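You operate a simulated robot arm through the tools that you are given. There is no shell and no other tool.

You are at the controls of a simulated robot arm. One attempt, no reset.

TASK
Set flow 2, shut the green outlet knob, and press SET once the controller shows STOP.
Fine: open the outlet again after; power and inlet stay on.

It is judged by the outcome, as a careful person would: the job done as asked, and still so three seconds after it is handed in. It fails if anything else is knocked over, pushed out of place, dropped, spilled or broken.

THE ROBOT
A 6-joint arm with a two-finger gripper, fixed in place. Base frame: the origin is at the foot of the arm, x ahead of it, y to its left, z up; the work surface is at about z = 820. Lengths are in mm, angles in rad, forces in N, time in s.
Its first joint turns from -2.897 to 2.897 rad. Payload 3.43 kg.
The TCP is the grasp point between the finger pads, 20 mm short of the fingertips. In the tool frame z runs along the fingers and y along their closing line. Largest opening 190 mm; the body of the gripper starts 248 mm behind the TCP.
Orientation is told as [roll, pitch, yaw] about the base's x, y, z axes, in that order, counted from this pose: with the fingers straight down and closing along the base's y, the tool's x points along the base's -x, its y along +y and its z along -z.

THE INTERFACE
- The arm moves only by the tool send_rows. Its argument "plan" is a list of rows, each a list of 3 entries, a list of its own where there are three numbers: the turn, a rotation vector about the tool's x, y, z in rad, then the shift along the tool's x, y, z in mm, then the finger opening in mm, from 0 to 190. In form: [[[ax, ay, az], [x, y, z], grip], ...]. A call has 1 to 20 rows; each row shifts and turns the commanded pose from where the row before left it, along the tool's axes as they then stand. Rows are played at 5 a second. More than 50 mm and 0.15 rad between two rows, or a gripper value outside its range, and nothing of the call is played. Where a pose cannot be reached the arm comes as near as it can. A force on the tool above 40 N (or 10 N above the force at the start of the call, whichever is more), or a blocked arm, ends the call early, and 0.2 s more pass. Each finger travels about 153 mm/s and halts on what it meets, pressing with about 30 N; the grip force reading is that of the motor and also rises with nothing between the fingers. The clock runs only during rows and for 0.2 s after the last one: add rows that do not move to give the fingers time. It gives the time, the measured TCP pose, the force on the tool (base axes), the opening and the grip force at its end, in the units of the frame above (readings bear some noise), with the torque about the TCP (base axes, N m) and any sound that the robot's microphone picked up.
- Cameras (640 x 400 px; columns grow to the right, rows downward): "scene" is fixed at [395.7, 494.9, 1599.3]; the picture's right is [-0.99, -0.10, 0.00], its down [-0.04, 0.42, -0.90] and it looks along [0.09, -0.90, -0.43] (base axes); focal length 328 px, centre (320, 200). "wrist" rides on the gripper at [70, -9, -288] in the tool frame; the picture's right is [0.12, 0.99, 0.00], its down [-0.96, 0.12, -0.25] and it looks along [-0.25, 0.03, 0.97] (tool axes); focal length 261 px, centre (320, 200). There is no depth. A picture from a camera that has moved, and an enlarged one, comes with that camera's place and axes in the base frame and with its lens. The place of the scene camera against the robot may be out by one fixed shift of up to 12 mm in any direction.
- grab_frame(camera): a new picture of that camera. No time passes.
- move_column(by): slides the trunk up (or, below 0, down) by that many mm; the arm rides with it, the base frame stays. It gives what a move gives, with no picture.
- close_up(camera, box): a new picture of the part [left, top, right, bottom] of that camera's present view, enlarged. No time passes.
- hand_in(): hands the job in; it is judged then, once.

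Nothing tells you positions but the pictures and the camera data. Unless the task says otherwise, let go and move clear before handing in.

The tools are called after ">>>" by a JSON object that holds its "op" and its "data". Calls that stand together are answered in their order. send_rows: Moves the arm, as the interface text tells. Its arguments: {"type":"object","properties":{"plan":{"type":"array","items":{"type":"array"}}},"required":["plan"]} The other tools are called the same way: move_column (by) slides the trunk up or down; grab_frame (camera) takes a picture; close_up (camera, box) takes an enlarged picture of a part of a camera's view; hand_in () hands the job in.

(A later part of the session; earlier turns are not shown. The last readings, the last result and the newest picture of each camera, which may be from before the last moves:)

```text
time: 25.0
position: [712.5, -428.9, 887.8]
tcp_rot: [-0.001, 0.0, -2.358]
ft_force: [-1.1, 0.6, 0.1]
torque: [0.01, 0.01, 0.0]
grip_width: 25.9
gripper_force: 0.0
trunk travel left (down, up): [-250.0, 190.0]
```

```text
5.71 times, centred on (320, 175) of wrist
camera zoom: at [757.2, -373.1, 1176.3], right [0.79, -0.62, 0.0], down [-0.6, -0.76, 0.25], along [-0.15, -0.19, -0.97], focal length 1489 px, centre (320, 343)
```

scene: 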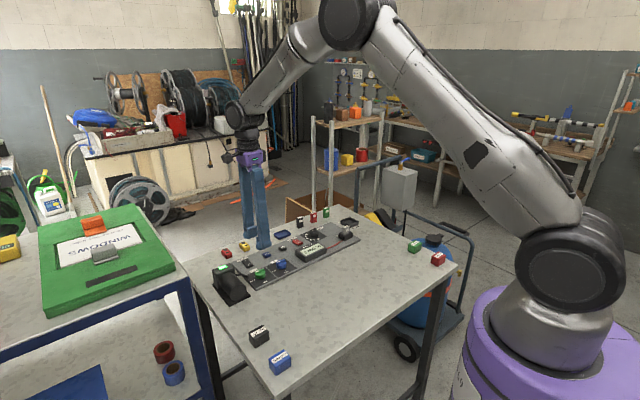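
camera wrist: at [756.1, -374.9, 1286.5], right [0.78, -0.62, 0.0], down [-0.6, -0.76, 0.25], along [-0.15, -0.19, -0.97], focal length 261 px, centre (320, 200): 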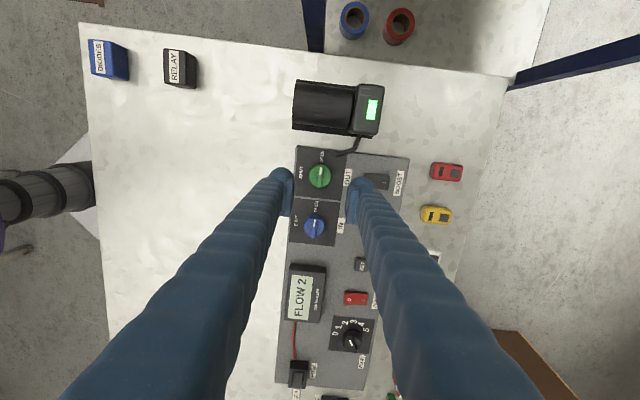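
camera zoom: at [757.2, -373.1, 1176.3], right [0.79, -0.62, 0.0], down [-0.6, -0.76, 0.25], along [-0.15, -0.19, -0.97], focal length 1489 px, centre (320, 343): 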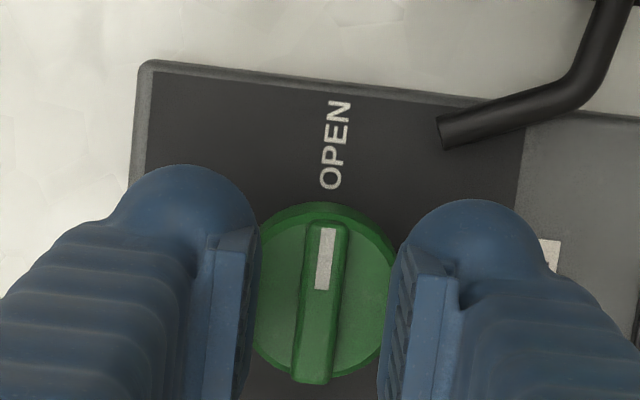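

Well centred now. I'll keep going down in 1 mm steps toward the expected height.

>>> {"op": "send_rows", "data": {"plan": [[[0, 0, 0], [0, 0, 2], 26], [[0, 0, 0], [0, 0, 2], 26], [[0, 0, 0], [0, 0, 1], 26], [[0, 0, 0], [0, 0, 1], 26], [[0, 0, 0], [0, 0, 1], 26], [[0, 0, 0], [0, 0, 1], 26], [[0, 0, 0], [0, 0, 1], 26], [[0, 0, 0], [0, 0, 1], 26], [[0, 0, 0], [0, 0, 0], 26]]}}

>>> {"op": "close_up", "data": {"camera": "scene", "box": [238, 250, 286, 286]}}

```text
time: 27.0
position: [712.8, -427.8, 877.2]
tcp_rot: [0.001, 0.0, -2.357]
ft_force: [0.3, -0.2, 0.2]
torque: [-0.03, -0.03, 0.01]
grip_width: 26.0
gripper_force: 0.1
trunk travel left (down, up): [-250.0, 190.0]
```

```text
11.11 times, centred on (262, 268) of scene
camera zoom: at [395.7, 494.9, 1599.3], right [-0.99, -0.1, 0.0], down [-0.04, 0.42, -0.9], along [0.09, -0.9, -0.43], focal length 3646 px, centre (964, -556)
```

zoom: 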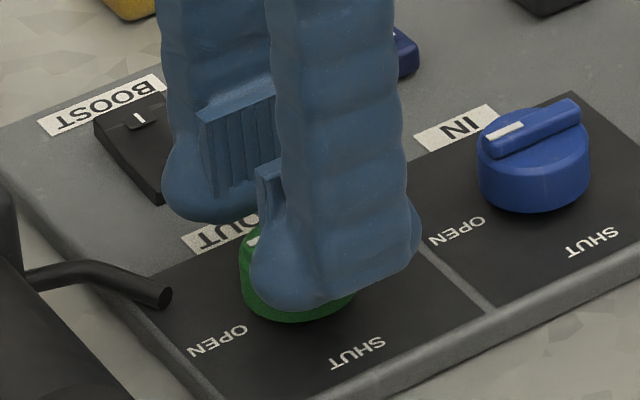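

>>> {"op": "send_rows", "data": {"plan": [[[0, 0, 0], [0, 0, 0.7], 20], [[0, 0, 0], [0, 0, 0], 12], [[0, 0, 0], [0, 0, 0], 4], [[0, 0, 0], [0, 0, 0], 4], [[0, 0, 0], [0, 0, 0], 4]]}}

>>> {"op": "close_up", "data": {"camera": "wrist", "box": [270, 140, 370, 210]}}

```text
time: 28.2
position: [713.2, -429.4, 879.9]
tcp_rot: [0.002, 0.0, -2.358]
ft_force: [-1.3, 3.2, 33.0]
torque: [0.07, 0.08, 0.06]
grip_width: 6.0
gripper_force: 34.6
trunk travel left (down, up): [-250.0, 190.0]
```

```text
5.71 times, centred on (320, 175) of wrist
camera zoom: at [756.0, -372.5, 1168.7], right [0.79, -0.62, 0.0], down [-0.6, -0.76, 0.25], along [-0.15, -0.2, -0.97], focal length 1489 px, centre (320, 343)
```

zoom: 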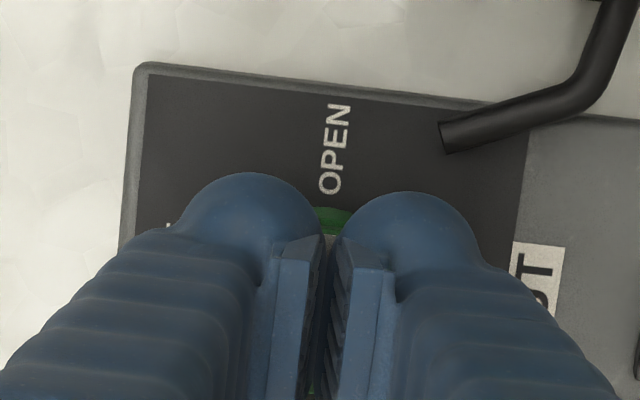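

The ridge is gripped at 6.0 mm, but the tips are pressing down at about 33 N. I'll relieve 2 mm of that and turn the knob counter-clockwise in stages toward SHUT.

>>> {"op": "send_rows", "data": {"plan": [[[0, 0, 0], [0, 0, -2], 4], [[0, 0, -0.08], [0, 0, 0], 4], [[0, 0, -0.08], [0, 0, 0], 4], [[0, 0, -0.08], [0, 0, 0], 4], [[0, 0, -0.08], [0, 0, 0], 4], [[0, 0, -0.08], [0, 0, 0], 4], [[0, 0, 0], [0, 0, 0], 4]]}}

>>> {"op": "close_up", "data": {"camera": "scene", "box": [238, 250, 286, 286]}}

>>> {"op": "close_up", "data": {"camera": "wrist", "box": [270, 140, 370, 210]}}

```text
time: 29.8
position: [712.5, -428.9, 880.6]
tcp_rot: [0.0, 0.001, -1.956]
ft_force: [1.3, -5.3, 21.6]
torque: [-0.07, 0.01, 0.02]
grip_width: 6.4
gripper_force: 33.8
trunk travel left (down, up): [-250.0, 190.0]
```

```text
11.11 times, centred on (262, 268) of scene
camera zoom: at [395.7, 494.9, 1599.3], right [-0.99, -0.1, 0.0], down [-0.04, 0.42, -0.9], along [0.09, -0.9, -0.43], focal length 3646 px, centre (964, -556)
```

zoom: 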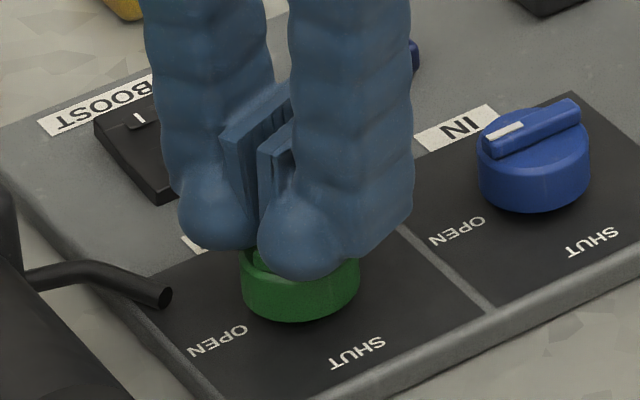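

```text
5.71 times, centred on (320, 175) of wrist
camera zoom: at [731.3, -360.0, 1168.6], right [0.96, -0.26, 0.0], down [-0.26, -0.93, 0.25], along [-0.06, -0.24, -0.97], focal length 1489 px, centre (320, 343)
```

zoom: 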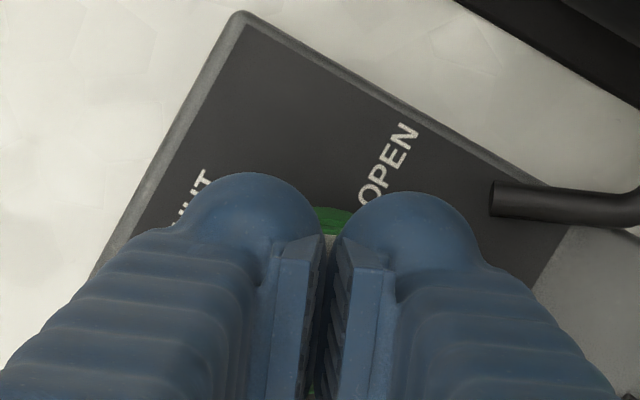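

>>> {"op": "send_rows", "data": {"plan": [[[0, 0, -0.0836], [0, 0, 0], 4], [[0, 0, -0.0836], [0, 0, 0], 4], [[0, 0, -0.0836], [0, 0, 0], 4], [[0, 0, -0.0836], [0, 0, 0], 4], [[0, 0, -0.0836], [0, 0, 0], 4], [[0, 0, -0.0836], [0, 0, 0], 4], [[0, 0, -0.0836], [0, 0, 0], 4], [[0, 0, 0], [0, 0, 0], 4]]}}

>>> {"op": "close_up", "data": {"camera": "scene", "box": [238, 250, 286, 286]}}

>>> {"op": "close_up", "data": {"camera": "wrist", "box": [270, 140, 370, 210]}}

```text
time: 31.6
position: [712.3, -429.2, 880.3]
tcp_rot: [0.0, 0.0, -1.371]
ft_force: [1.8, -2.1, 26.6]
torque: [-0.02, -0.04, 0.0]
grip_width: 6.0
gripper_force: 34.4
trunk travel left (down, up): [-250.0, 190.0]
```

```text
11.11 times, centred on (262, 268) of scene
camera zoom: at [395.7, 494.9, 1599.3], right [-0.99, -0.1, 0.0], down [-0.04, 0.42, -0.9], along [0.09, -0.9, -0.43], focal length 3646 px, centre (964, -556)
```

zoom: 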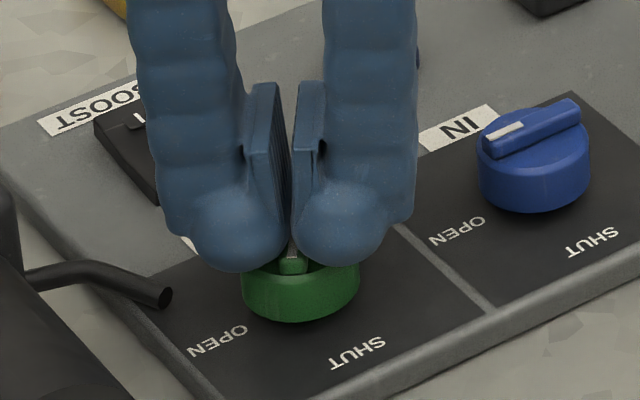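

```text
5.71 times, centred on (320, 175) of wrist
camera zoom: at [689.9, -361.0, 1168.5], right [0.95, 0.31, 0.0], down [0.3, -0.92, 0.25], along [0.08, -0.24, -0.97], focal length 1489 px, centre (320, 343)
```

zoom: 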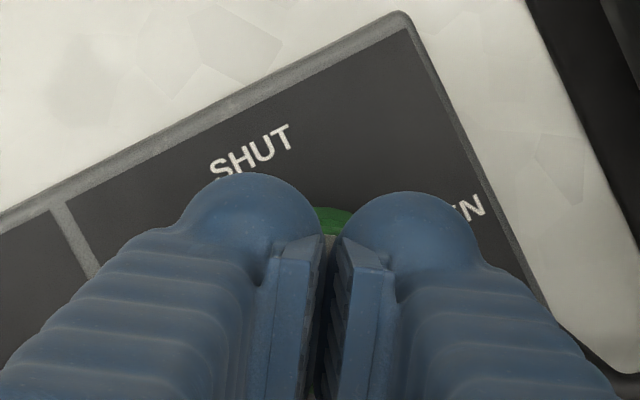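

The knob is turning with the gripper. I'll finish the last third of the turn to SHUT.

>>> {"op": "send_rows", "data": {"plan": [[[0, 0, -0.0842], [0, 0, 0], 4], [[0, 0, -0.0842], [0, 0, 0], 4], [[0, 0, -0.0842], [0, 0, 0], 4], [[0, 0, -0.0842], [0, 0, 0], 4], [[0, 0, -0.0842], [0, 0, 0], 4], [[0, 0, -0.0842], [0, 0, 0], 4], [[0, 0, -0.0842], [0, 0, 0], 4], [[0, 0, 0], [0, 0, 0], 4]]}}

>>> {"op": "close_up", "data": {"camera": "scene", "box": [238, 250, 286, 286]}}

>>> {"op": "close_up", "data": {"camera": "scene", "box": [270, 225, 360, 275]}}

>>> {"op": "grab_frame", "data": {"camera": "wrist"}}

```text
time: 33.4
position: [711.5, -428.6, 879.2]
tcp_rot: [0.0, 0.0, -0.784]
ft_force: [-0.9, -8.0, 25.9]
torque: [-0.15, 0.0, -0.09]
grip_width: 5.8
gripper_force: 34.5
trunk travel left (down, up): [-250.0, 190.0]
```

```text
11.11 times, centred on (262, 268) of scene
camera zoom: at [395.7, 494.9, 1599.3], right [-0.99, -0.1, 0.0], down [-0.04, 0.42, -0.9], along [0.09, -0.9, -0.43], focal length 3646 px, centre (964, -556)
```

zoom: 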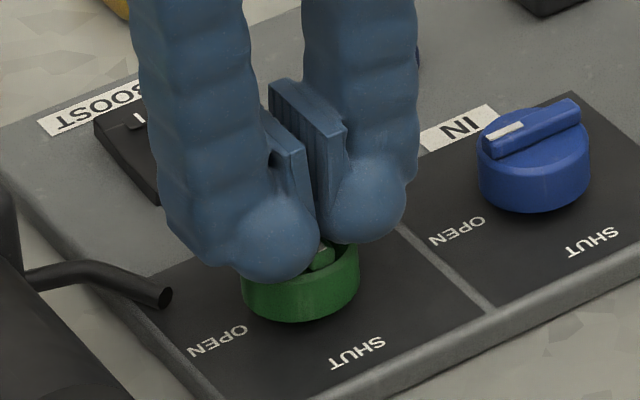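

```text
7.11 times, centred on (315, 250) of scene
camera zoom: at [395.7, 494.9, 1599.3], right [-0.99, -0.1, 0.0], down [-0.04, 0.42, -0.9], along [0.09, -0.9, -0.43], focal length 2334 px, centre (356, -156)
```

zoom: 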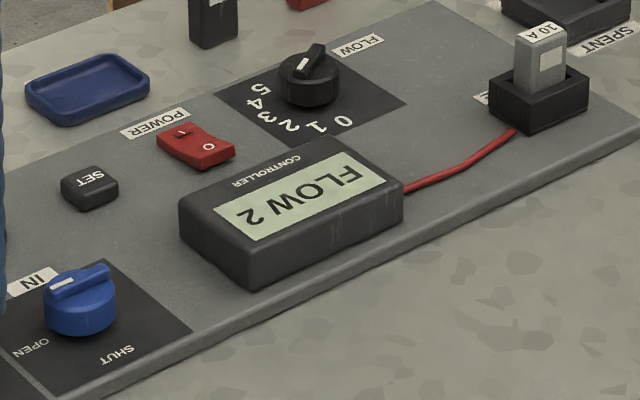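

```text
taken
camera wrist: at [655.9, -384.8, 1168.5], right [0.62, 0.79, 0.0], down [0.76, -0.6, 0.25], along [0.2, -0.15, -0.97], focal length 261 px, centre (320, 200)
```

wrist: 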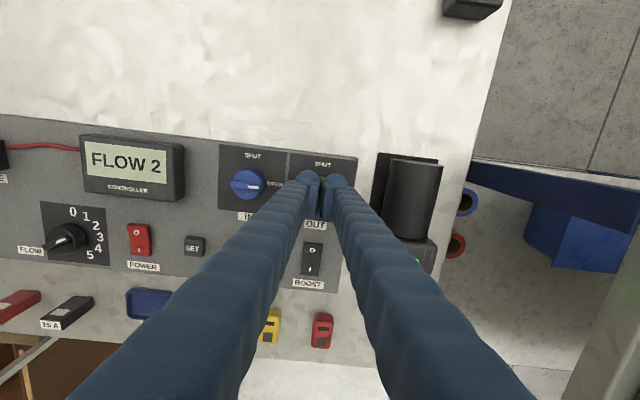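

The knob is at SHUT, but the controller still reads FLOW 2, so there may be a delay. I'll release, lift and check both.

>>> {"op": "send_rows", "data": {"plan": [[[0, 0, 0], [0, 0, -1], 8], [[0, 0, 0], [0, 0, -2], 20], [[0, 0, 0], [0, 0, -3], 30], [[0, 0, 0], [0, 0, -10], 36], [[0, 0, 0], [0, 0, -25], 36], [[0, 0, 0], [0, 0, -30], 36], [[0, 0, 0], [0, 0, 0], 36]]}}

>>> {"op": "grab_frame", "data": {"camera": "wrist"}}

>>> {"op": "close_up", "data": {"camera": "scene", "box": [230, 225, 360, 295]}}

```text
time: 35.0
position: [712.8, -429.2, 950.8]
tcp_rot: [-0.003, 0.003, -0.784]
ft_force: [-0.6, 0.3, -0.3]
torque: [-0.04, 0.0, 0.0]
grip_width: 36.0
gripper_force: 0.1
trunk travel left (down, up): [-250.0, 190.0]
```

```text
taken
camera wrist: at [657.1, -385.4, 1239.0], right [0.62, 0.79, 0.0], down [0.76, -0.6, 0.25], along [0.19, -0.15, -0.97], focal length 261 px, centre (320, 200)
```

wrist: 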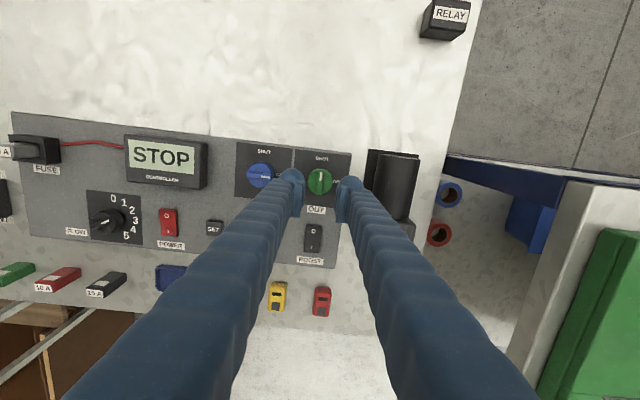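

```text
4.92 times, centred on (295, 260) of scene
camera zoom: at [395.7, 494.9, 1599.3], right [-0.99, -0.1, 0.0], down [-0.04, 0.42, -0.9], along [0.09, -0.9, -0.43], focal length 1616 px, centre (443, -95)
```

zoom: 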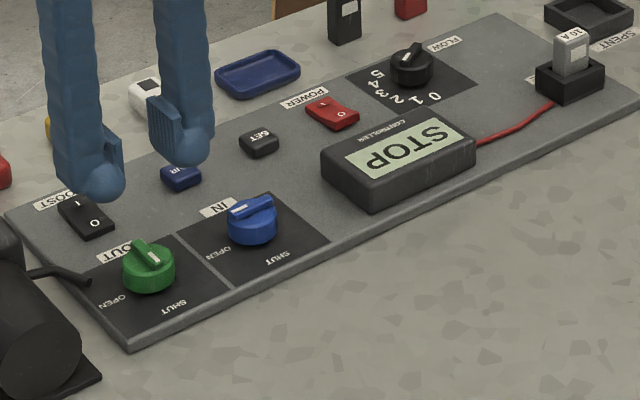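

The controller shows STOP and the green knob points at SHUT. I'll close the fingers and move above SET, near (667,-610).

>>> {"op": "send_rows", "data": {"plan": [[[0, 0, 0], [-9, -16, 0], 20], [[0, 0, 0], [-19, -32, 0], 0], [[0, 0, 0], [-19, -32, 0], 0], [[0, 0, 0], [-19, -32, 0], 0], [[0, 0, 0], [-19, -32, 0], 0], [[0, 0, 0], [-10.2, -16.3, 10], 0], [[0, 0, 0], [0, 0, 20], 0], [[0, 0, 0], [0, 0, 0], 0]]}}

>>> {"op": "close_up", "data": {"camera": "wrist", "box": [250, 120, 390, 220]}}

>>> {"op": "close_up", "data": {"camera": "scene", "box": [250, 215, 340, 270]}}

```text
time: 36.8
position: [666.7, -607.0, 918.3]
tcp_rot: [0.0, 0.0, -0.784]
ft_force: [-0.4, -0.2, 0.1]
torque: [0.02, -0.01, 0.04]
grip_width: 0.0
gripper_force: 30.1
trunk travel left (down, up): [-250.0, 190.0]
```

```text
4.00 times, centred on (320, 170) of wrist
camera zoom: at [612.0, -564.4, 1208.0], right [0.62, 0.79, 0.0], down [0.76, -0.6, 0.25], along [0.19, -0.15, -0.97], focal length 1043 px, centre (320, 320)
```

zoom: 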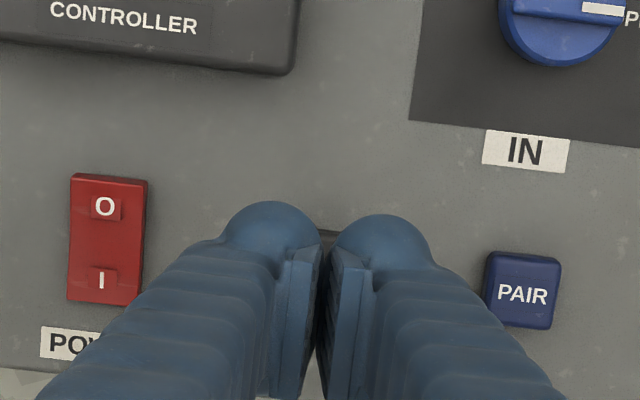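

```text
7.11 times, centred on (295, 242) of scene
camera zoom: at [395.7, 494.9, 1599.3], right [-0.99, -0.1, 0.0], down [-0.04, 0.42, -0.9], along [0.09, -0.9, -0.43], focal length 2334 px, centre (498, -102)
```

zoom: 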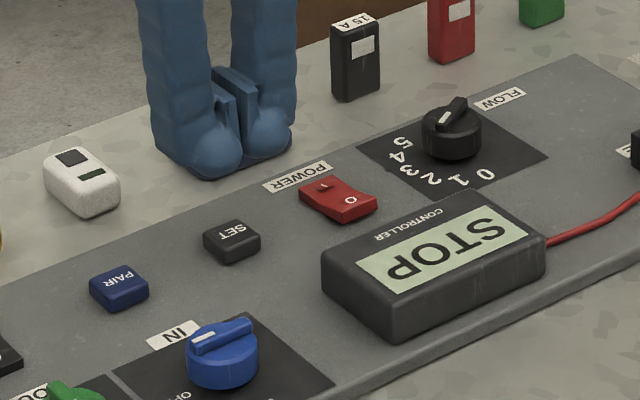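

SET lies midway between POWER and PAIR, about 2 mm toward tool -y. I'll correct for that and come down to just above it.

>>> {"op": "send_rows", "data": {"plan": [[[0, 0, 0], [-1.1, -2.3, 5], 0], [[0, 0, 0], [0, 0, 12], 0], [[0, 0, 0], [0, 0, 12], 0], [[0, 0, 0], [0, 0, 9], 0], [[0, 0, 0], [0, 0, 0], 0]]}}

>>> {"op": "close_up", "data": {"camera": "scene", "box": [250, 225, 340, 280]}}

>>> {"op": "close_up", "data": {"camera": "wrist", "box": [250, 120, 390, 220]}}

```text
time: 38.0
position: [666.7, -611.4, 880.7]
tcp_rot: [-0.001, 0.001, -0.784]
ft_force: [0.0, -0.2, 0.0]
torque: [-0.01, 0.03, 0.0]
grip_width: 0.0
gripper_force: 29.7
trunk travel left (down, up): [-250.0, 190.0]
```

```text
7.11 times, centred on (295, 252) of scene
camera zoom: at [395.7, 494.9, 1599.3], right [-0.99, -0.1, 0.0], down [-0.04, 0.42, -0.9], along [0.09, -0.9, -0.43], focal length 2334 px, centre (498, -173)
```

zoom: 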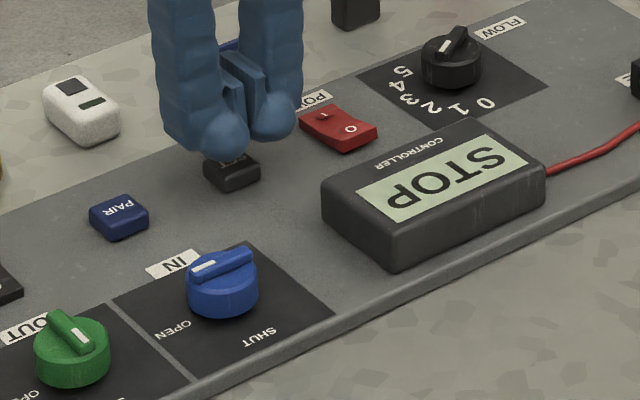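

```text
4.00 times, centred on (320, 170) of wrist
camera zoom: at [610.3, -567.7, 1169.5], right [0.62, 0.79, 0.0], down [0.76, -0.6, 0.25], along [0.19, -0.15, -0.97], focal length 1043 px, centre (320, 320)
```

zoom: 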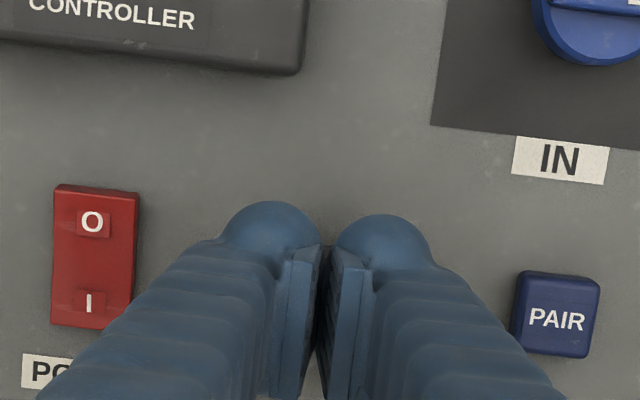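

>>> {"op": "send_rows", "data": {"plan": [[[0, 0, 0], [0, 0, 1], 0], [[0, 0, 0], [0, 0, 1], 0], [[0, 0, 0], [0, 0, 1], 0], [[0, 0, 0], [0, 0, 1], 0], [[0, 0, 0], [0, 0, 1], 0], [[0, 0, 0], [0, 0, 1], 0], [[0, 0, 0], [0, 0, 1], 0], [[0, 0, 0], [0, 0, 1], 0], [[0, 0, 0], [0, 0, 0], 0]]}}

>>> {"op": "close_up", "data": {"camera": "scene", "box": [250, 225, 340, 280]}}

```text
time: 40.0
position: [667.1, -611.3, 873.2]
tcp_rot: [0.001, -0.001, -0.782]
ft_force: [0.6, -0.6, -0.3]
torque: [0.03, -0.02, -0.01]
grip_width: 0.0
gripper_force: 30.1
trunk travel left (down, up): [-250.0, 190.0]
```

```text
7.11 times, centred on (295, 252) of scene
camera zoom: at [395.7, 494.9, 1599.3], right [-0.99, -0.1, 0.0], down [-0.04, 0.42, -0.9], along [0.09, -0.9, -0.43], focal length 2334 px, centre (498, -173)
```

zoom: 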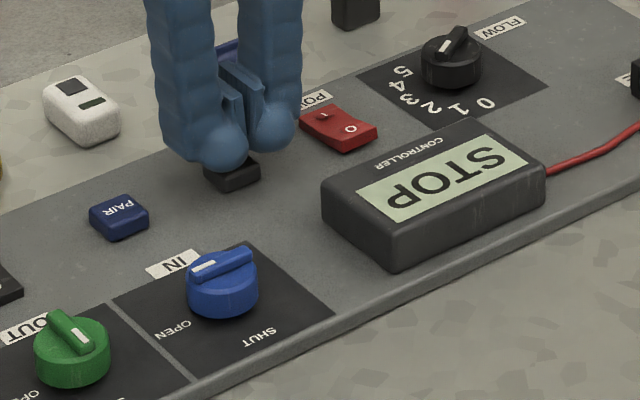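

>>> {"op": "send_rows", "data": {"plan": [[[0, 0, 0], [0, 0, 1], 0], [[0, 0, 0], [0, 0, 1], 0], [[0, 0, 0], [0, 0, 1], 0], [[0, 0, 0], [0, 0, 1], 0], [[0, 0, 0], [0, 0, 0], 0]]}}

>>> {"op": "close_up", "data": {"camera": "scene", "box": [250, 225, 340, 280]}}

```text
time: 41.2
position: [666.3, -611.3, 869.4]
tcp_rot: [0.0, 0.0, -0.783]
ft_force: [0.0, -0.1, -0.6]
torque: [-0.02, -0.01, 0.01]
grip_width: 0.1
gripper_force: 30.2
trunk travel left (down, up): [-250.0, 190.0]
```

```text
7.11 times, centred on (295, 252) of scene
camera zoom: at [395.7, 494.9, 1599.3], right [-0.99, -0.1, 0.0], down [-0.04, 0.42, -0.9], along [0.09, -0.9, -0.43], focal length 2334 px, centre (498, -173)
```

zoom: 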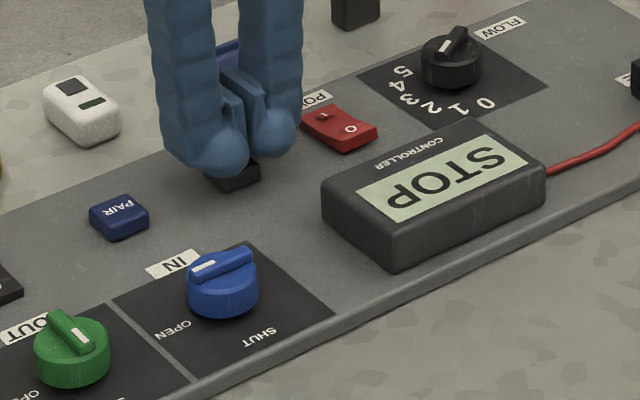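

>>> {"op": "send_rows", "data": {"plan": [[[0, 0, 0], [0, 0, 1], 0], [[0, 0, 0], [0, 0, 1], 0], [[0, 0, 0], [0, 0, 1], 0], [[0, 0, 0], [0, 0, 0], 0]]}}

>>> {"op": "close_up", "data": {"camera": "scene", "box": [250, 225, 340, 280]}}

```text
time: 42.2
position: [666.1, -610.6, 865.7]
tcp_rot: [-0.001, 0.0, -0.784]
ft_force: [0.3, -0.5, 0.9]
torque: [0.0, 0.0, -0.02]
grip_width: 0.0
gripper_force: 30.3
trunk travel left (down, up): [-250.0, 190.0]
```

```text
7.11 times, centred on (295, 252) of scene
camera zoom: at [395.7, 494.9, 1599.3], right [-0.99, -0.1, 0.0], down [-0.04, 0.42, -0.9], along [0.09, -0.9, -0.43], focal length 2334 px, centre (498, -173)
```

zoom: 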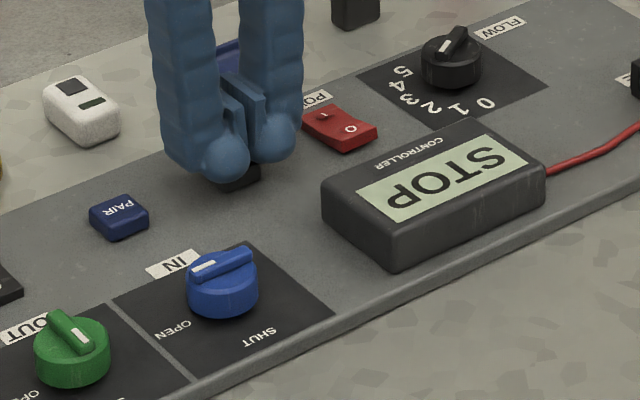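

>>> {"op": "send_rows", "data": {"plan": [[[0, 0, 0], [0, 0, 1], 0], [[0, 0, 0], [0, 0, 1], 0], [[0, 0, 0], [0, 0, 0], 0]]}}

>>> {"op": "close_up", "data": {"camera": "scene", "box": [250, 225, 340, 280]}}

```text
time: 43.0
position: [664.8, -610.3, 865.4]
tcp_rot: [0.0, -0.001, -0.784]
ft_force: [-0.3, -0.2, 0.1]
torque: [-0.05, -0.01, -0.01]
grip_width: 0.0
gripper_force: 29.7
trunk travel left (down, up): [-250.0, 190.0]
```

```text
7.11 times, centred on (295, 252) of scene
camera zoom: at [395.7, 494.9, 1599.3], right [-0.99, -0.1, 0.0], down [-0.04, 0.42, -0.9], along [0.09, -0.9, -0.43], focal length 2334 px, centre (498, -173)
```

zoom: 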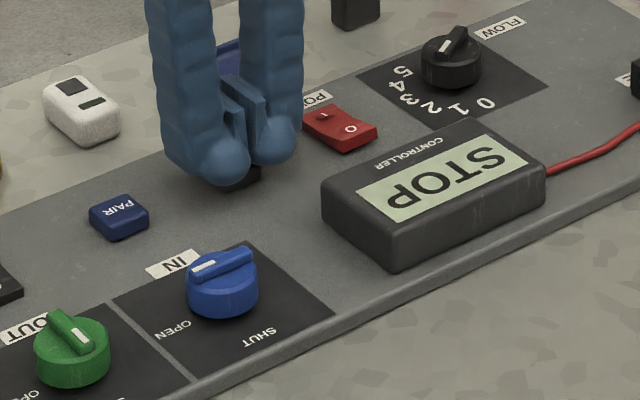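

>>> {"op": "send_rows", "data": {"plan": [[[0, 0, 0], [0, 0, 1], 0], [[0, 0, 0], [0, 0, 1], 0], [[0, 0, 0], [0, 0, 0], 0]]}}

>>> {"op": "close_up", "data": {"camera": "scene", "box": [250, 225, 340, 280]}}

```text
time: 43.8
position: [665.5, -611.8, 861.5]
tcp_rot: [-0.001, 0.0, -0.784]
ft_force: [0.3, 0.3, 0.9]
torque: [0.01, 0.0, 0.0]
grip_width: 5.9
gripper_force: 34.3
trunk travel left (down, up): [-250.0, 190.0]
```

```text
7.11 times, centred on (295, 252) of scene
camera zoom: at [395.7, 494.9, 1599.3], right [-0.99, -0.1, 0.0], down [-0.04, 0.42, -0.9], along [0.09, -0.9, -0.43], focal length 2334 px, centre (498, -173)
```

zoom: 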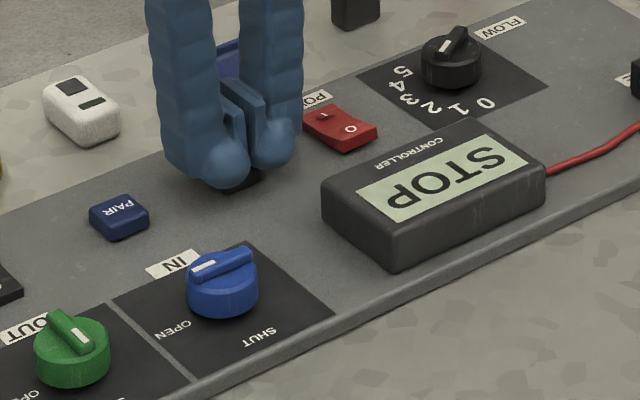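

>>> {"op": "close_up", "data": {"camera": "scene", "box": [268, 236, 300, 256]}}

>>> {"op": "close_up", "data": {"camera": "wrist", "box": [280, 140, 360, 200]}}

```text
16.00 times, centred on (284, 246) of scene
camera zoom: at [395.7, 494.9, 1599.3], right [-0.99, -0.1, 0.0], down [-0.04, 0.42, -0.9], along [0.09, -0.9, -0.43], focal length 5251 px, centre (896, -536)
```

zoom: 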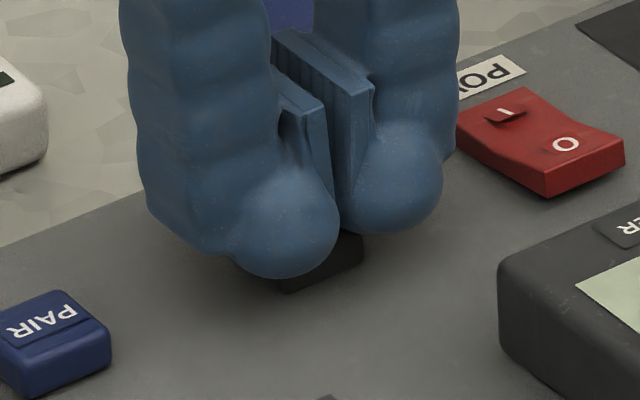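

```text
6.67 times, centred on (320, 170) of wrist
camera zoom: at [610.8, -567.7, 1151.4], right [0.62, 0.79, 0.0], down [0.76, -0.6, 0.25], along [0.19, -0.15, -0.97], focal length 1738 px, centre (320, 400)
```

zoom: 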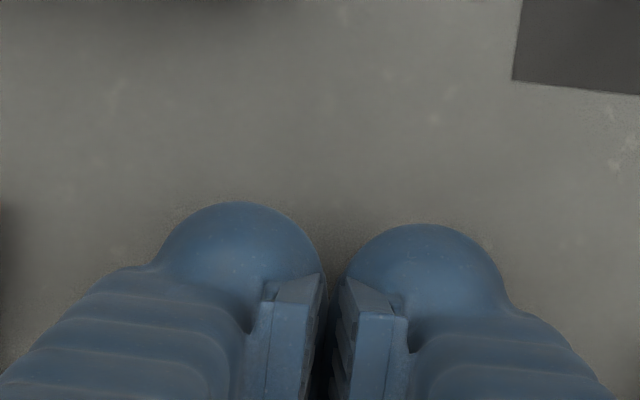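

>>> {"op": "send_rows", "data": {"plan": [[[0, 0, 0], [0, 0, 0], 0], [[0, 0, 0], [0, 0, 0], 0]]}}

>>> {"op": "close_up", "data": {"camera": "scene", "box": [250, 225, 340, 280]}}

```text
time: 44.4
position: [666.2, -611.3, 862.7]
tcp_rot: [-0.001, 0.0, -0.783]
ft_force: [-1.2, -1.3, 1.5]
torque: [-0.02, 0.01, 0.03]
grip_width: 6.1
gripper_force: 34.4
trunk travel left (down, up): [-250.0, 190.0]
```

```text
7.11 times, centred on (295, 252) of scene
camera zoom: at [395.7, 494.9, 1599.3], right [-0.99, -0.1, 0.0], down [-0.04, 0.42, -0.9], along [0.09, -0.9, -0.43], focal length 2334 px, centre (498, -173)
```

zoom: 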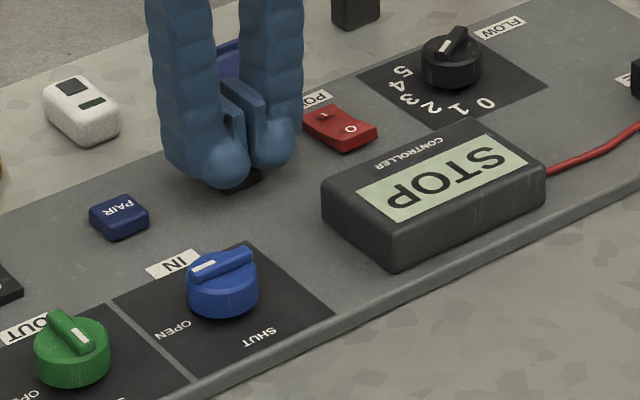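

The fingers have parted by about 6 mm on contact with SET, but the display hasn't changed. I'll press a little further in small steps.

>>> {"op": "send_rows", "data": {"plan": [[[0, 0, 0], [0, 0, 1], 0], [[0, 0, 0], [0, 0, 0], 0]]}}

>>> {"op": "close_up", "data": {"camera": "scene", "box": [250, 225, 340, 280]}}

```text
time: 45.0
position: [665.6, -611.4, 862.1]
tcp_rot: [0.0, 0.0, -0.783]
ft_force: [-0.3, 0.6, 1.1]
torque: [0.01, 0.03, -0.01]
grip_width: 5.9
gripper_force: 34.2
trunk travel left (down, up): [-250.0, 190.0]
heard: click
```

```text
7.11 times, centred on (295, 252) of scene
camera zoom: at [395.7, 494.9, 1599.3], right [-0.99, -0.1, 0.0], down [-0.04, 0.42, -0.9], along [0.09, -0.9, -0.43], focal length 2334 px, centre (498, -173)
```

zoom: 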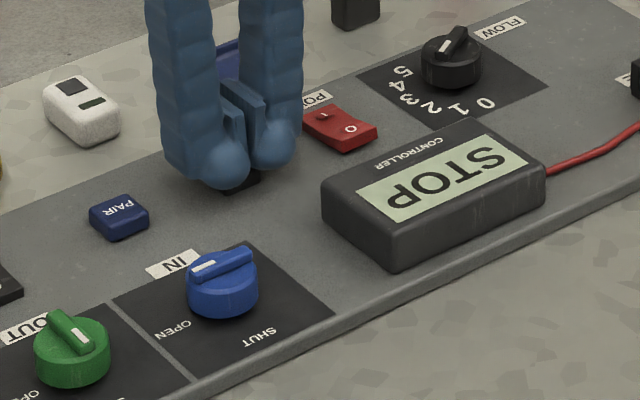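

I heard a click, so SET went down. I'll lift straight off it and check the display.

>>> {"op": "send_rows", "data": {"plan": [[[0, 0, 0], [0, 0, -3], 0], [[0, 0, 0], [0, 0, -5], 0], [[0, 0, 0], [0, 0, -15], 0], [[0, 0, 0], [0, 0, -30], 0], [[0, 0, 0], [0, 0, -40], 0], [[0, 0, 0], [0, 0, 0], 0]]}}

>>> {"op": "close_up", "data": {"camera": "scene", "box": [230, 215, 360, 295]}}

>>> {"op": "grab_frame", "data": {"camera": "wrist"}}

```text
time: 46.4
position: [667.9, -610.5, 953.9]
tcp_rot: [0.0, 0.003, -0.782]
ft_force: [-0.5, 0.4, -0.2]
torque: [-0.02, 0.02, 0.0]
grip_width: 0.0
gripper_force: 34.0
trunk travel left (down, up): [-250.0, 190.0]
```

```text
4.92 times, centred on (295, 255) of scene
camera zoom: at [395.7, 494.9, 1599.3], right [-0.99, -0.1, 0.0], down [-0.04, 0.42, -0.9], along [0.09, -0.9, -0.43], focal length 1616 px, centre (443, -71)
```

zoom: 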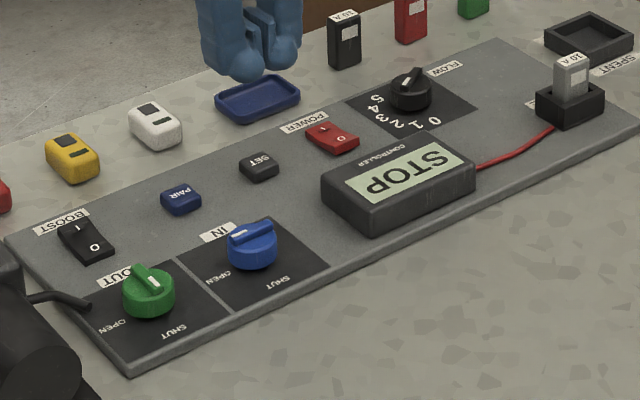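

```text
taken
camera wrist: at [612.2, -566.9, 1242.6], right [0.62, 0.79, 0.0], down [0.76, -0.6, 0.25], along [0.19, -0.15, -0.97], focal length 261 px, centre (320, 200)
```

wrist: 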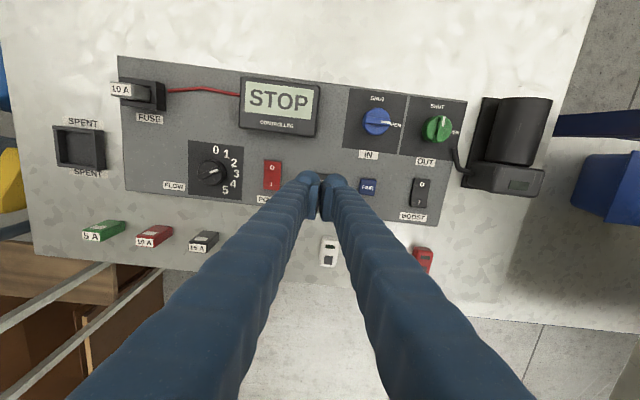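

>>> {"op": "send_rows", "data": {"plan": [[[0, 0, 0], [0, 0, -5], 20], [[0, 0, 0], [0, 0, 0], 30], [[0, 0, 0], [0, 0, 0], 40], [[0, 0, 0], [0, 0, 0], 40], [[0, 0, 0], [0, 0, 0], 40]]}}

>>> {"op": "close_up", "data": {"camera": "wrist", "box": [220, 60, 340, 150]}}

>>> {"op": "close_up", "data": {"camera": "scene", "box": [205, 225, 335, 310]}}

```text
time: 47.6
position: [666.5, -611.2, 959.0]
tcp_rot: [0.0, 0.0, -0.784]
ft_force: [1.4, -0.3, -0.1]
torque: [0.02, 0.01, -0.02]
grip_width: 40.1
gripper_force: 0.1
trunk travel left (down, up): [-250.0, 190.0]
```

```text
4.44 times, centred on (280, 105) of wrist
camera zoom: at [611.9, -567.5, 1247.6], right [0.62, 0.79, 0.0], down [0.76, -0.6, 0.25], along [0.19, -0.15, -0.97], focal length 1158 px, centre (498, 622)
```

zoom: 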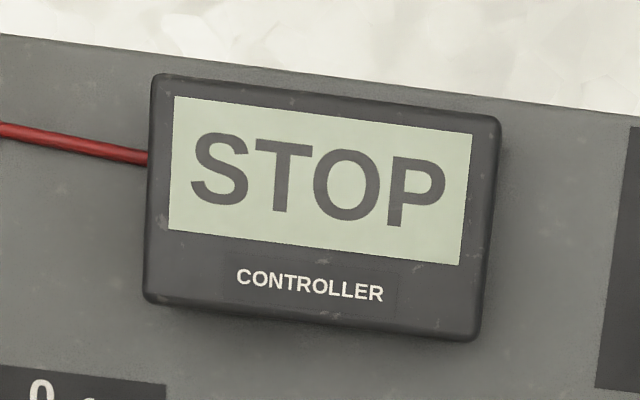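

```text
4.71 times, centred on (270, 268) of scene
camera zoom: at [395.7, 494.9, 1599.3], right [-0.99, -0.1, 0.0], down [-0.04, 0.42, -0.9], along [0.09, -0.9, -0.43], focal length 1544 px, centre (555, -118)
```

zoom: 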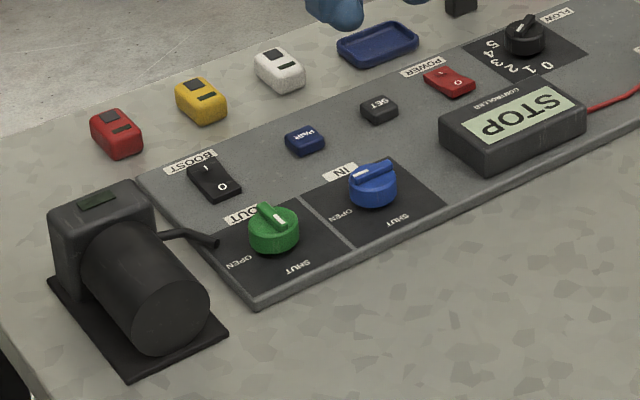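

The click was SET registering, and the pump light is off with STOP showing. Now I'll go back to the green knob to open the outlet again, in the same orientation I released it in.

>>> {"op": "send_rows", "data": {"plan": [[[0, 0, 0], [9.6, 16.2, 0], 40], [[0, 0, 0], [19.3, 32.4, 0], 40], [[0, 0, 0], [19.3, 32.4, 0], 40], [[0, 0, 0], [19.3, 32.4, 0], 40], [[0, 0, 0], [19.3, 32.4, 0], 40], [[0, 0, 0], [9.6, 16.0, 0], 40], [[0, 0, 0], [0, 0, 20], 32], [[0, 0, 0], [0, 0, 25], 28], [[0, 0, 0], [0, 0, 10], 26], [[0, 0, 0], [0, 0, 0], 26], [[0, 0, 0], [0, 0, 0], 26]]}}

>>> {"op": "close_up", "data": {"camera": "wrist", "box": [270, 140, 370, 210]}}

>>> {"op": "close_up", "data": {"camera": "scene", "box": [238, 250, 286, 286]}}

```text
time: 50.0
position: [712.4, -428.1, 904.2]
tcp_rot: [0.001, -0.002, -0.784]
ft_force: [0.2, 0.4, 0.0]
torque: [-0.03, 0.02, -0.01]
grip_width: 25.8
gripper_force: 0.1
trunk travel left (down, up): [-250.0, 190.0]
```

```text
5.71 times, centred on (320, 175) of wrist
camera zoom: at [657.6, -385.2, 1192.7], right [0.62, 0.79, 0.0], down [0.76, -0.6, 0.25], along [0.19, -0.15, -0.97], focal length 1489 px, centre (320, 343)
```

zoom: 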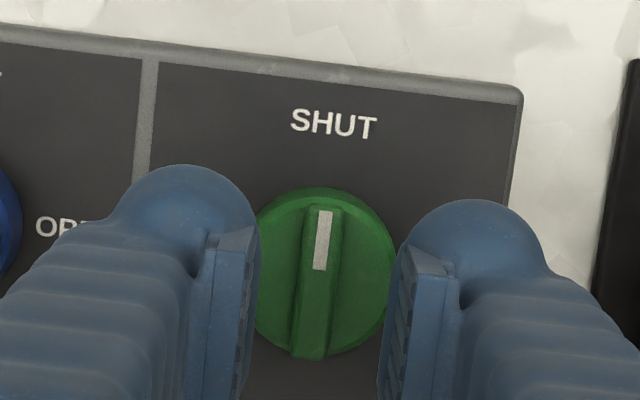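

```text
11.11 times, centred on (262, 268) of scene
camera zoom: at [395.7, 494.9, 1599.3], right [-0.99, -0.1, 0.0], down [-0.04, 0.42, -0.9], along [0.09, -0.9, -0.43], focal length 3646 px, centre (964, -556)
```

zoom: 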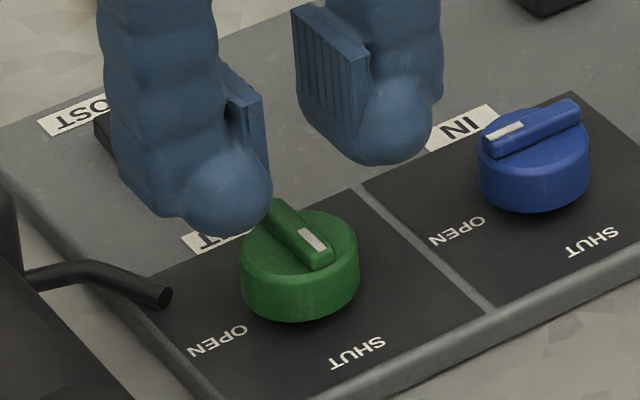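

>>> {"op": "send_rows", "data": {"plan": [[[0, 0, 0], [0.5, -1.0, 10], 26], [[0, 0, 0], [0, 0, 10], 26], [[0, 0, 0], [0, 0, 4], 26], [[0, 0, 0], [0, 0, 1.5], 26], [[0, 0, 0], [0, 0, 1.2], 26], [[0, 0, 0], [0, 0, 0], 18], [[0, 0, 0], [0, 0, 0], 10], [[0, 0, 0], [0, 0, 0], 4], [[0, 0, 0], [0, 0, 0], 4]]}}

>>> {"op": "close_up", "data": {"camera": "scene", "box": [238, 250, 286, 286]}}

```text
time: 52.0
position: [710.6, -429.0, 877.5]
tcp_rot: [0.001, -0.001, -0.783]
ft_force: [2.3, 2.1, 0.1]
torque: [0.01, -0.01, 0.0]
grip_width: 5.2
gripper_force: 1.2
trunk travel left (down, up): [-250.0, 190.0]
```

```text
11.11 times, centred on (262, 268) of scene
camera zoom: at [395.7, 494.9, 1599.3], right [-0.99, -0.1, 0.0], down [-0.04, 0.42, -0.9], along [0.09, -0.9, -0.43], focal length 3646 px, centre (964, -556)
```

zoom: 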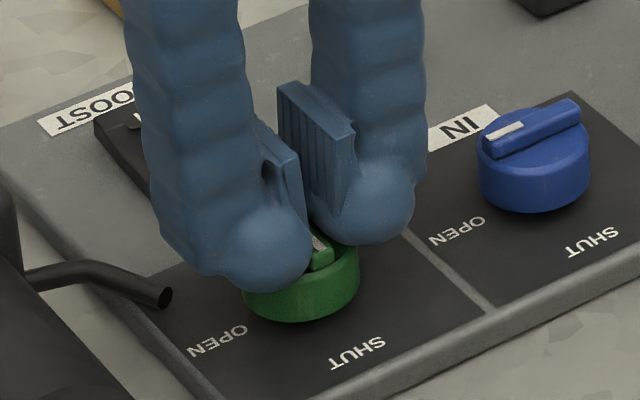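

>>> {"op": "send_rows", "data": {"plan": [[[0, 0, 0], [0, 0, 0], 4], [[0, 0, 0], [0, 0, 0], 3], [[0, 0, 0], [0, 0, 0], 3]]}}

>>> {"op": "close_up", "data": {"camera": "scene", "box": [238, 250, 286, 286]}}

>>> {"op": "close_up", "data": {"camera": "wrist", "box": [270, 140, 370, 210]}}

```text
time: 52.8
position: [711.7, -427.8, 879.3]
tcp_rot: [0.001, -0.004, -0.785]
ft_force: [4.1, 5.1, 23.6]
torque: [0.17, 0.04, 0.0]
grip_width: 5.9
gripper_force: 34.3
trunk travel left (down, up): [-250.0, 190.0]
```

```text
11.11 times, centred on (262, 268) of scene
camera zoom: at [395.7, 494.9, 1599.3], right [-0.99, -0.1, 0.0], down [-0.04, 0.42, -0.9], along [0.09, -0.9, -0.43], focal length 3646 px, centre (964, -556)
```

zoom: 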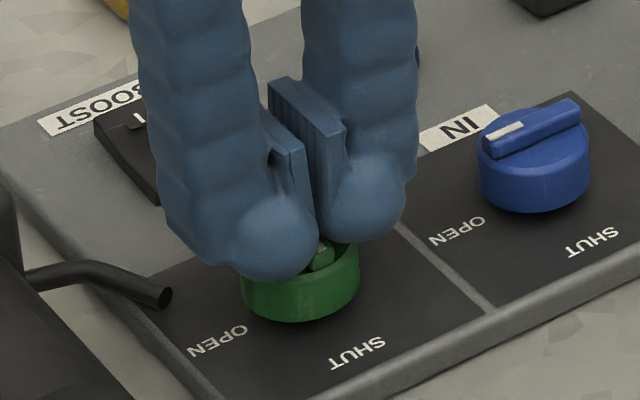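

```text
5.71 times, centred on (320, 175) of wrist
camera zoom: at [655.7, -384.9, 1168.4], right [0.62, 0.79, 0.0], down [0.76, -0.6, 0.25], along [0.2, -0.15, -0.97], focal length 1489 px, centre (320, 343)
```

zoom: 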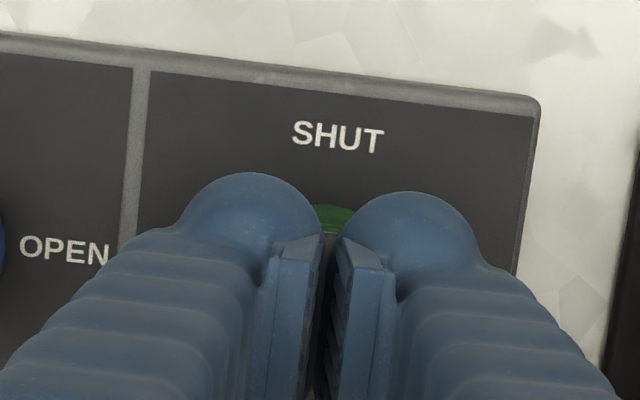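

The ridge is gripped again at 5.9 mm. I'll turn it clockwise back toward OPEN in stages.

>>> {"op": "send_rows", "data": {"plan": [[[0, 0, 0], [0, 0, -0.7], 3], [[0, 0, 0.0873], [0, 0, 0], 3], [[0, 0, 0.0873], [0, 0, 0], 3], [[0, 0, 0.0873], [0, 0, 0], 3], [[0, 0, 0.0873], [0, 0, 0], 3], [[0, 0, 0.0873], [0, 0, 0], 3], [[0, 0, 0.0873], [0, 0, 0], 3], [[0, 0, 0.0873], [0, 0, 0], 3], [[0, 0, 0.0873], [0, 0, 0], 3], [[0, 0, 0.0873], [0, 0, 0], 3], [[0, 0, 0], [0, 0, 0], 3]]}}

>>> {"op": "close_up", "data": {"camera": "scene", "box": [238, 250, 286, 286]}}

```text
time: 55.2
position: [713.1, -429.4, 880.5]
tcp_rot: [-0.002, -0.003, -1.572]
ft_force: [18.2, 4.1, 30.1]
torque: [0.14, -0.4, 0.02]
grip_width: 6.1
gripper_force: 34.1
trunk travel left (down, up): [-250.0, 190.0]
```

```text
11.11 times, centred on (262, 268) of scene
camera zoom: at [395.7, 494.9, 1599.3], right [-0.99, -0.1, 0.0], down [-0.04, 0.42, -0.9], along [0.09, -0.9, -0.43], focal length 3646 px, centre (964, -556)
```

zoom: 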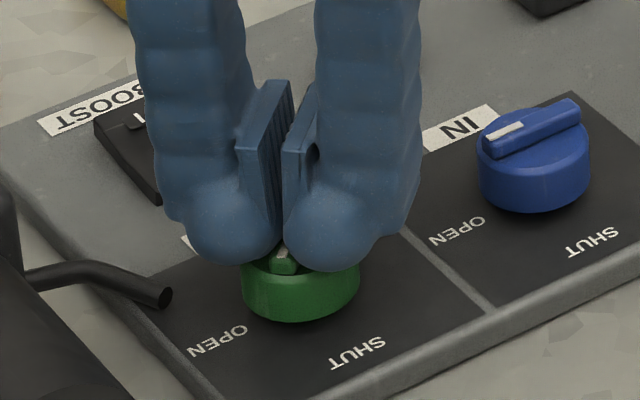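

The knob is turning, with a small sideways load, so I'll shift about 1.5 mm to relieve it and finish the turn.

>>> {"op": "send_rows", "data": {"plan": [[[0, 0, 0], [0, 1.7, -1], 3], [[0, 0, 0.0873], [0, 0, 0], 3], [[0, 0, 0.0873], [0, 0, 0], 3], [[0, 0, 0.0873], [0, 0, 0], 3], [[0, 0, 0.0873], [0, 0, 0], 3], [[0, 0, 0.0873], [0, 0, 0], 3], [[0, 0, 0], [0, 0, 0], 3]]}}

>>> {"op": "close_up", "data": {"camera": "scene", "box": [238, 250, 286, 286]}}

```text
time: 56.8
position: [711.7, -430.0, 878.6]
tcp_rot: [-0.002, -0.002, -2.007]
ft_force: [7.5, -0.1, 14.1]
torque: [-0.05, -0.11, -0.01]
grip_width: 5.8
gripper_force: 34.1
trunk travel left (down, up): [-250.0, 190.0]
```

```text
11.11 times, centred on (262, 268) of scene
camera zoom: at [395.7, 494.9, 1599.3], right [-0.99, -0.1, 0.0], down [-0.04, 0.42, -0.9], along [0.09, -0.9, -0.43], focal length 3646 px, centre (964, -556)
```

zoom: 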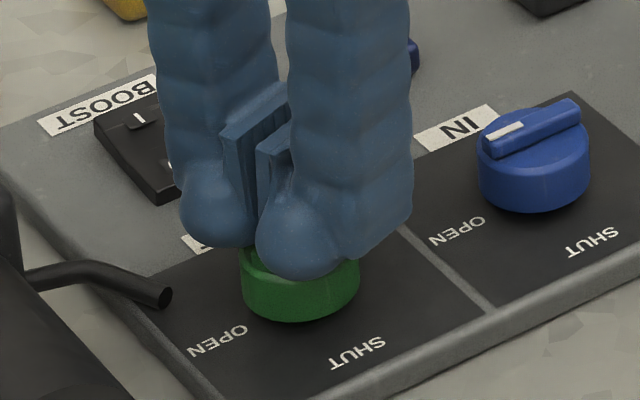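

>>> {"op": "send_rows", "data": {"plan": [[[0, 0, 0.0873], [0, 0, 0], 3], [[0, 0, 0.0873], [0, 0, 0], 3], [[0, 0, 0.0873], [0, 0, 0], 3], [[0, 0, 0.0873], [0, 0, 0], 3], [[0, 0, 0], [0, 0, 0], 3], [[0, 0, 0], [0, 0, 0], 3]]}}

>>> {"op": "close_up", "data": {"camera": "scene", "box": [230, 225, 360, 295]}}

>>> {"op": "grab_frame", "data": {"camera": "wrist"}}

```text
time: 58.2
position: [712.2, -428.3, 880.1]
tcp_rot: [0.0, 0.002, -2.356]
ft_force: [-0.8, -1.0, 11.3]
torque: [-0.06, 0.03, -0.01]
grip_width: 6.1
gripper_force: 33.6
trunk travel left (down, up): [-250.0, 190.0]
```

```text
4.92 times, centred on (295, 260) of scene
camera zoom: at [395.7, 494.9, 1599.3], right [-0.99, -0.1, 0.0], down [-0.04, 0.42, -0.9], along [0.09, -0.9, -0.43], focal length 1616 px, centre (443, -95)
```

zoom: 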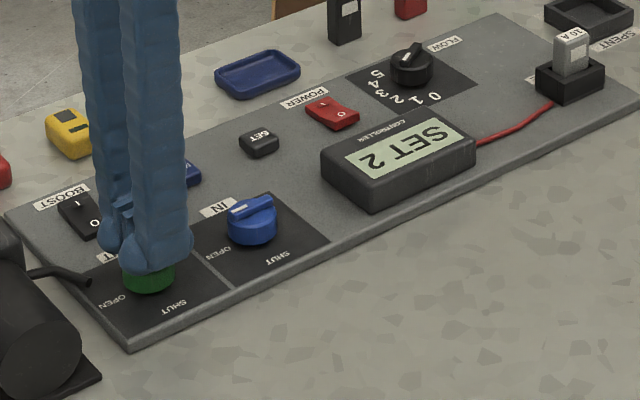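

```text
taken
camera wrist: at [756.5, -373.3, 1168.7], right [0.79, -0.62, 0.0], down [-0.6, -0.76, 0.25], along [-0.15, -0.19, -0.97], focal length 261 px, centre (320, 200)
```

wrist: 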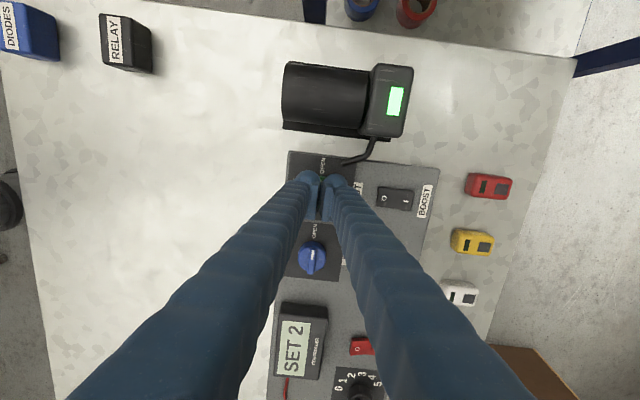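

The controller now reads SET 2 and the pump light is back on, so SET registered and the outlet is open. I'll let go, lift clear and check everything.

>>> {"op": "send_rows", "data": {"plan": [[[0, 0, 0], [0, 0, -1], 8], [[0, 0, 0], [0, 0, -2], 20], [[0, 0, 0], [0, 0, -3], 30], [[0, 0, 0], [0, 0, -10], 36], [[0, 0, 0], [0, 0, -25], 40], [[0, 0, 0], [0, 0, -35], 50], [[0, 0, 0], [0, 0, -40], 60], [[0, 0, 0], [0, 0, -40], 60], [[0, 0, 0], [0, 0, 0], 60]]}}

>>> {"op": "close_up", "data": {"camera": "wrist", "box": [260, 130, 400, 220]}}

>>> {"op": "close_up", "data": {"camera": "scene", "box": [200, 195, 370, 310]}}

```text
time: 60.2
position: [716.3, -429.5, 1036.3]
tcp_rot: [-0.002, -0.002, -2.356]
ft_force: [0.2, -0.3, 0.4]
torque: [-0.03, 0.02, 0.0]
grip_width: 59.9
gripper_force: 0.0
trunk travel left (down, up): [-250.0, 190.0]
```

```text
4.44 times, centred on (330, 175) of wrist
camera zoom: at [760.6, -374.0, 1324.9], right [0.79, -0.62, 0.0], down [-0.6, -0.76, 0.25], along [-0.15, -0.19, -0.97], focal length 1158 px, centre (276, 311)
```

zoom: 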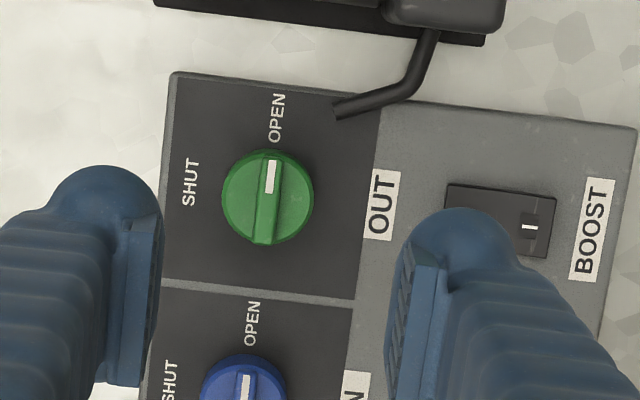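

```text
3.48 times, centred on (285, 252) of scene
camera zoom: at [395.7, 494.9, 1599.3], right [-0.99, -0.1, 0.0], down [-0.04, 0.42, -0.9], along [0.09, -0.9, -0.43], focal length 1142 px, centre (442, 17)
```

zoom: 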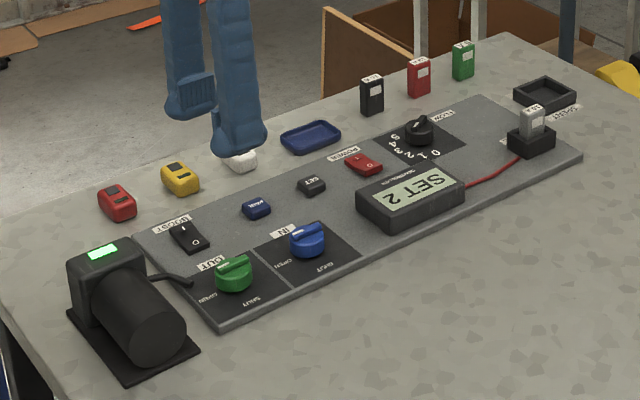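

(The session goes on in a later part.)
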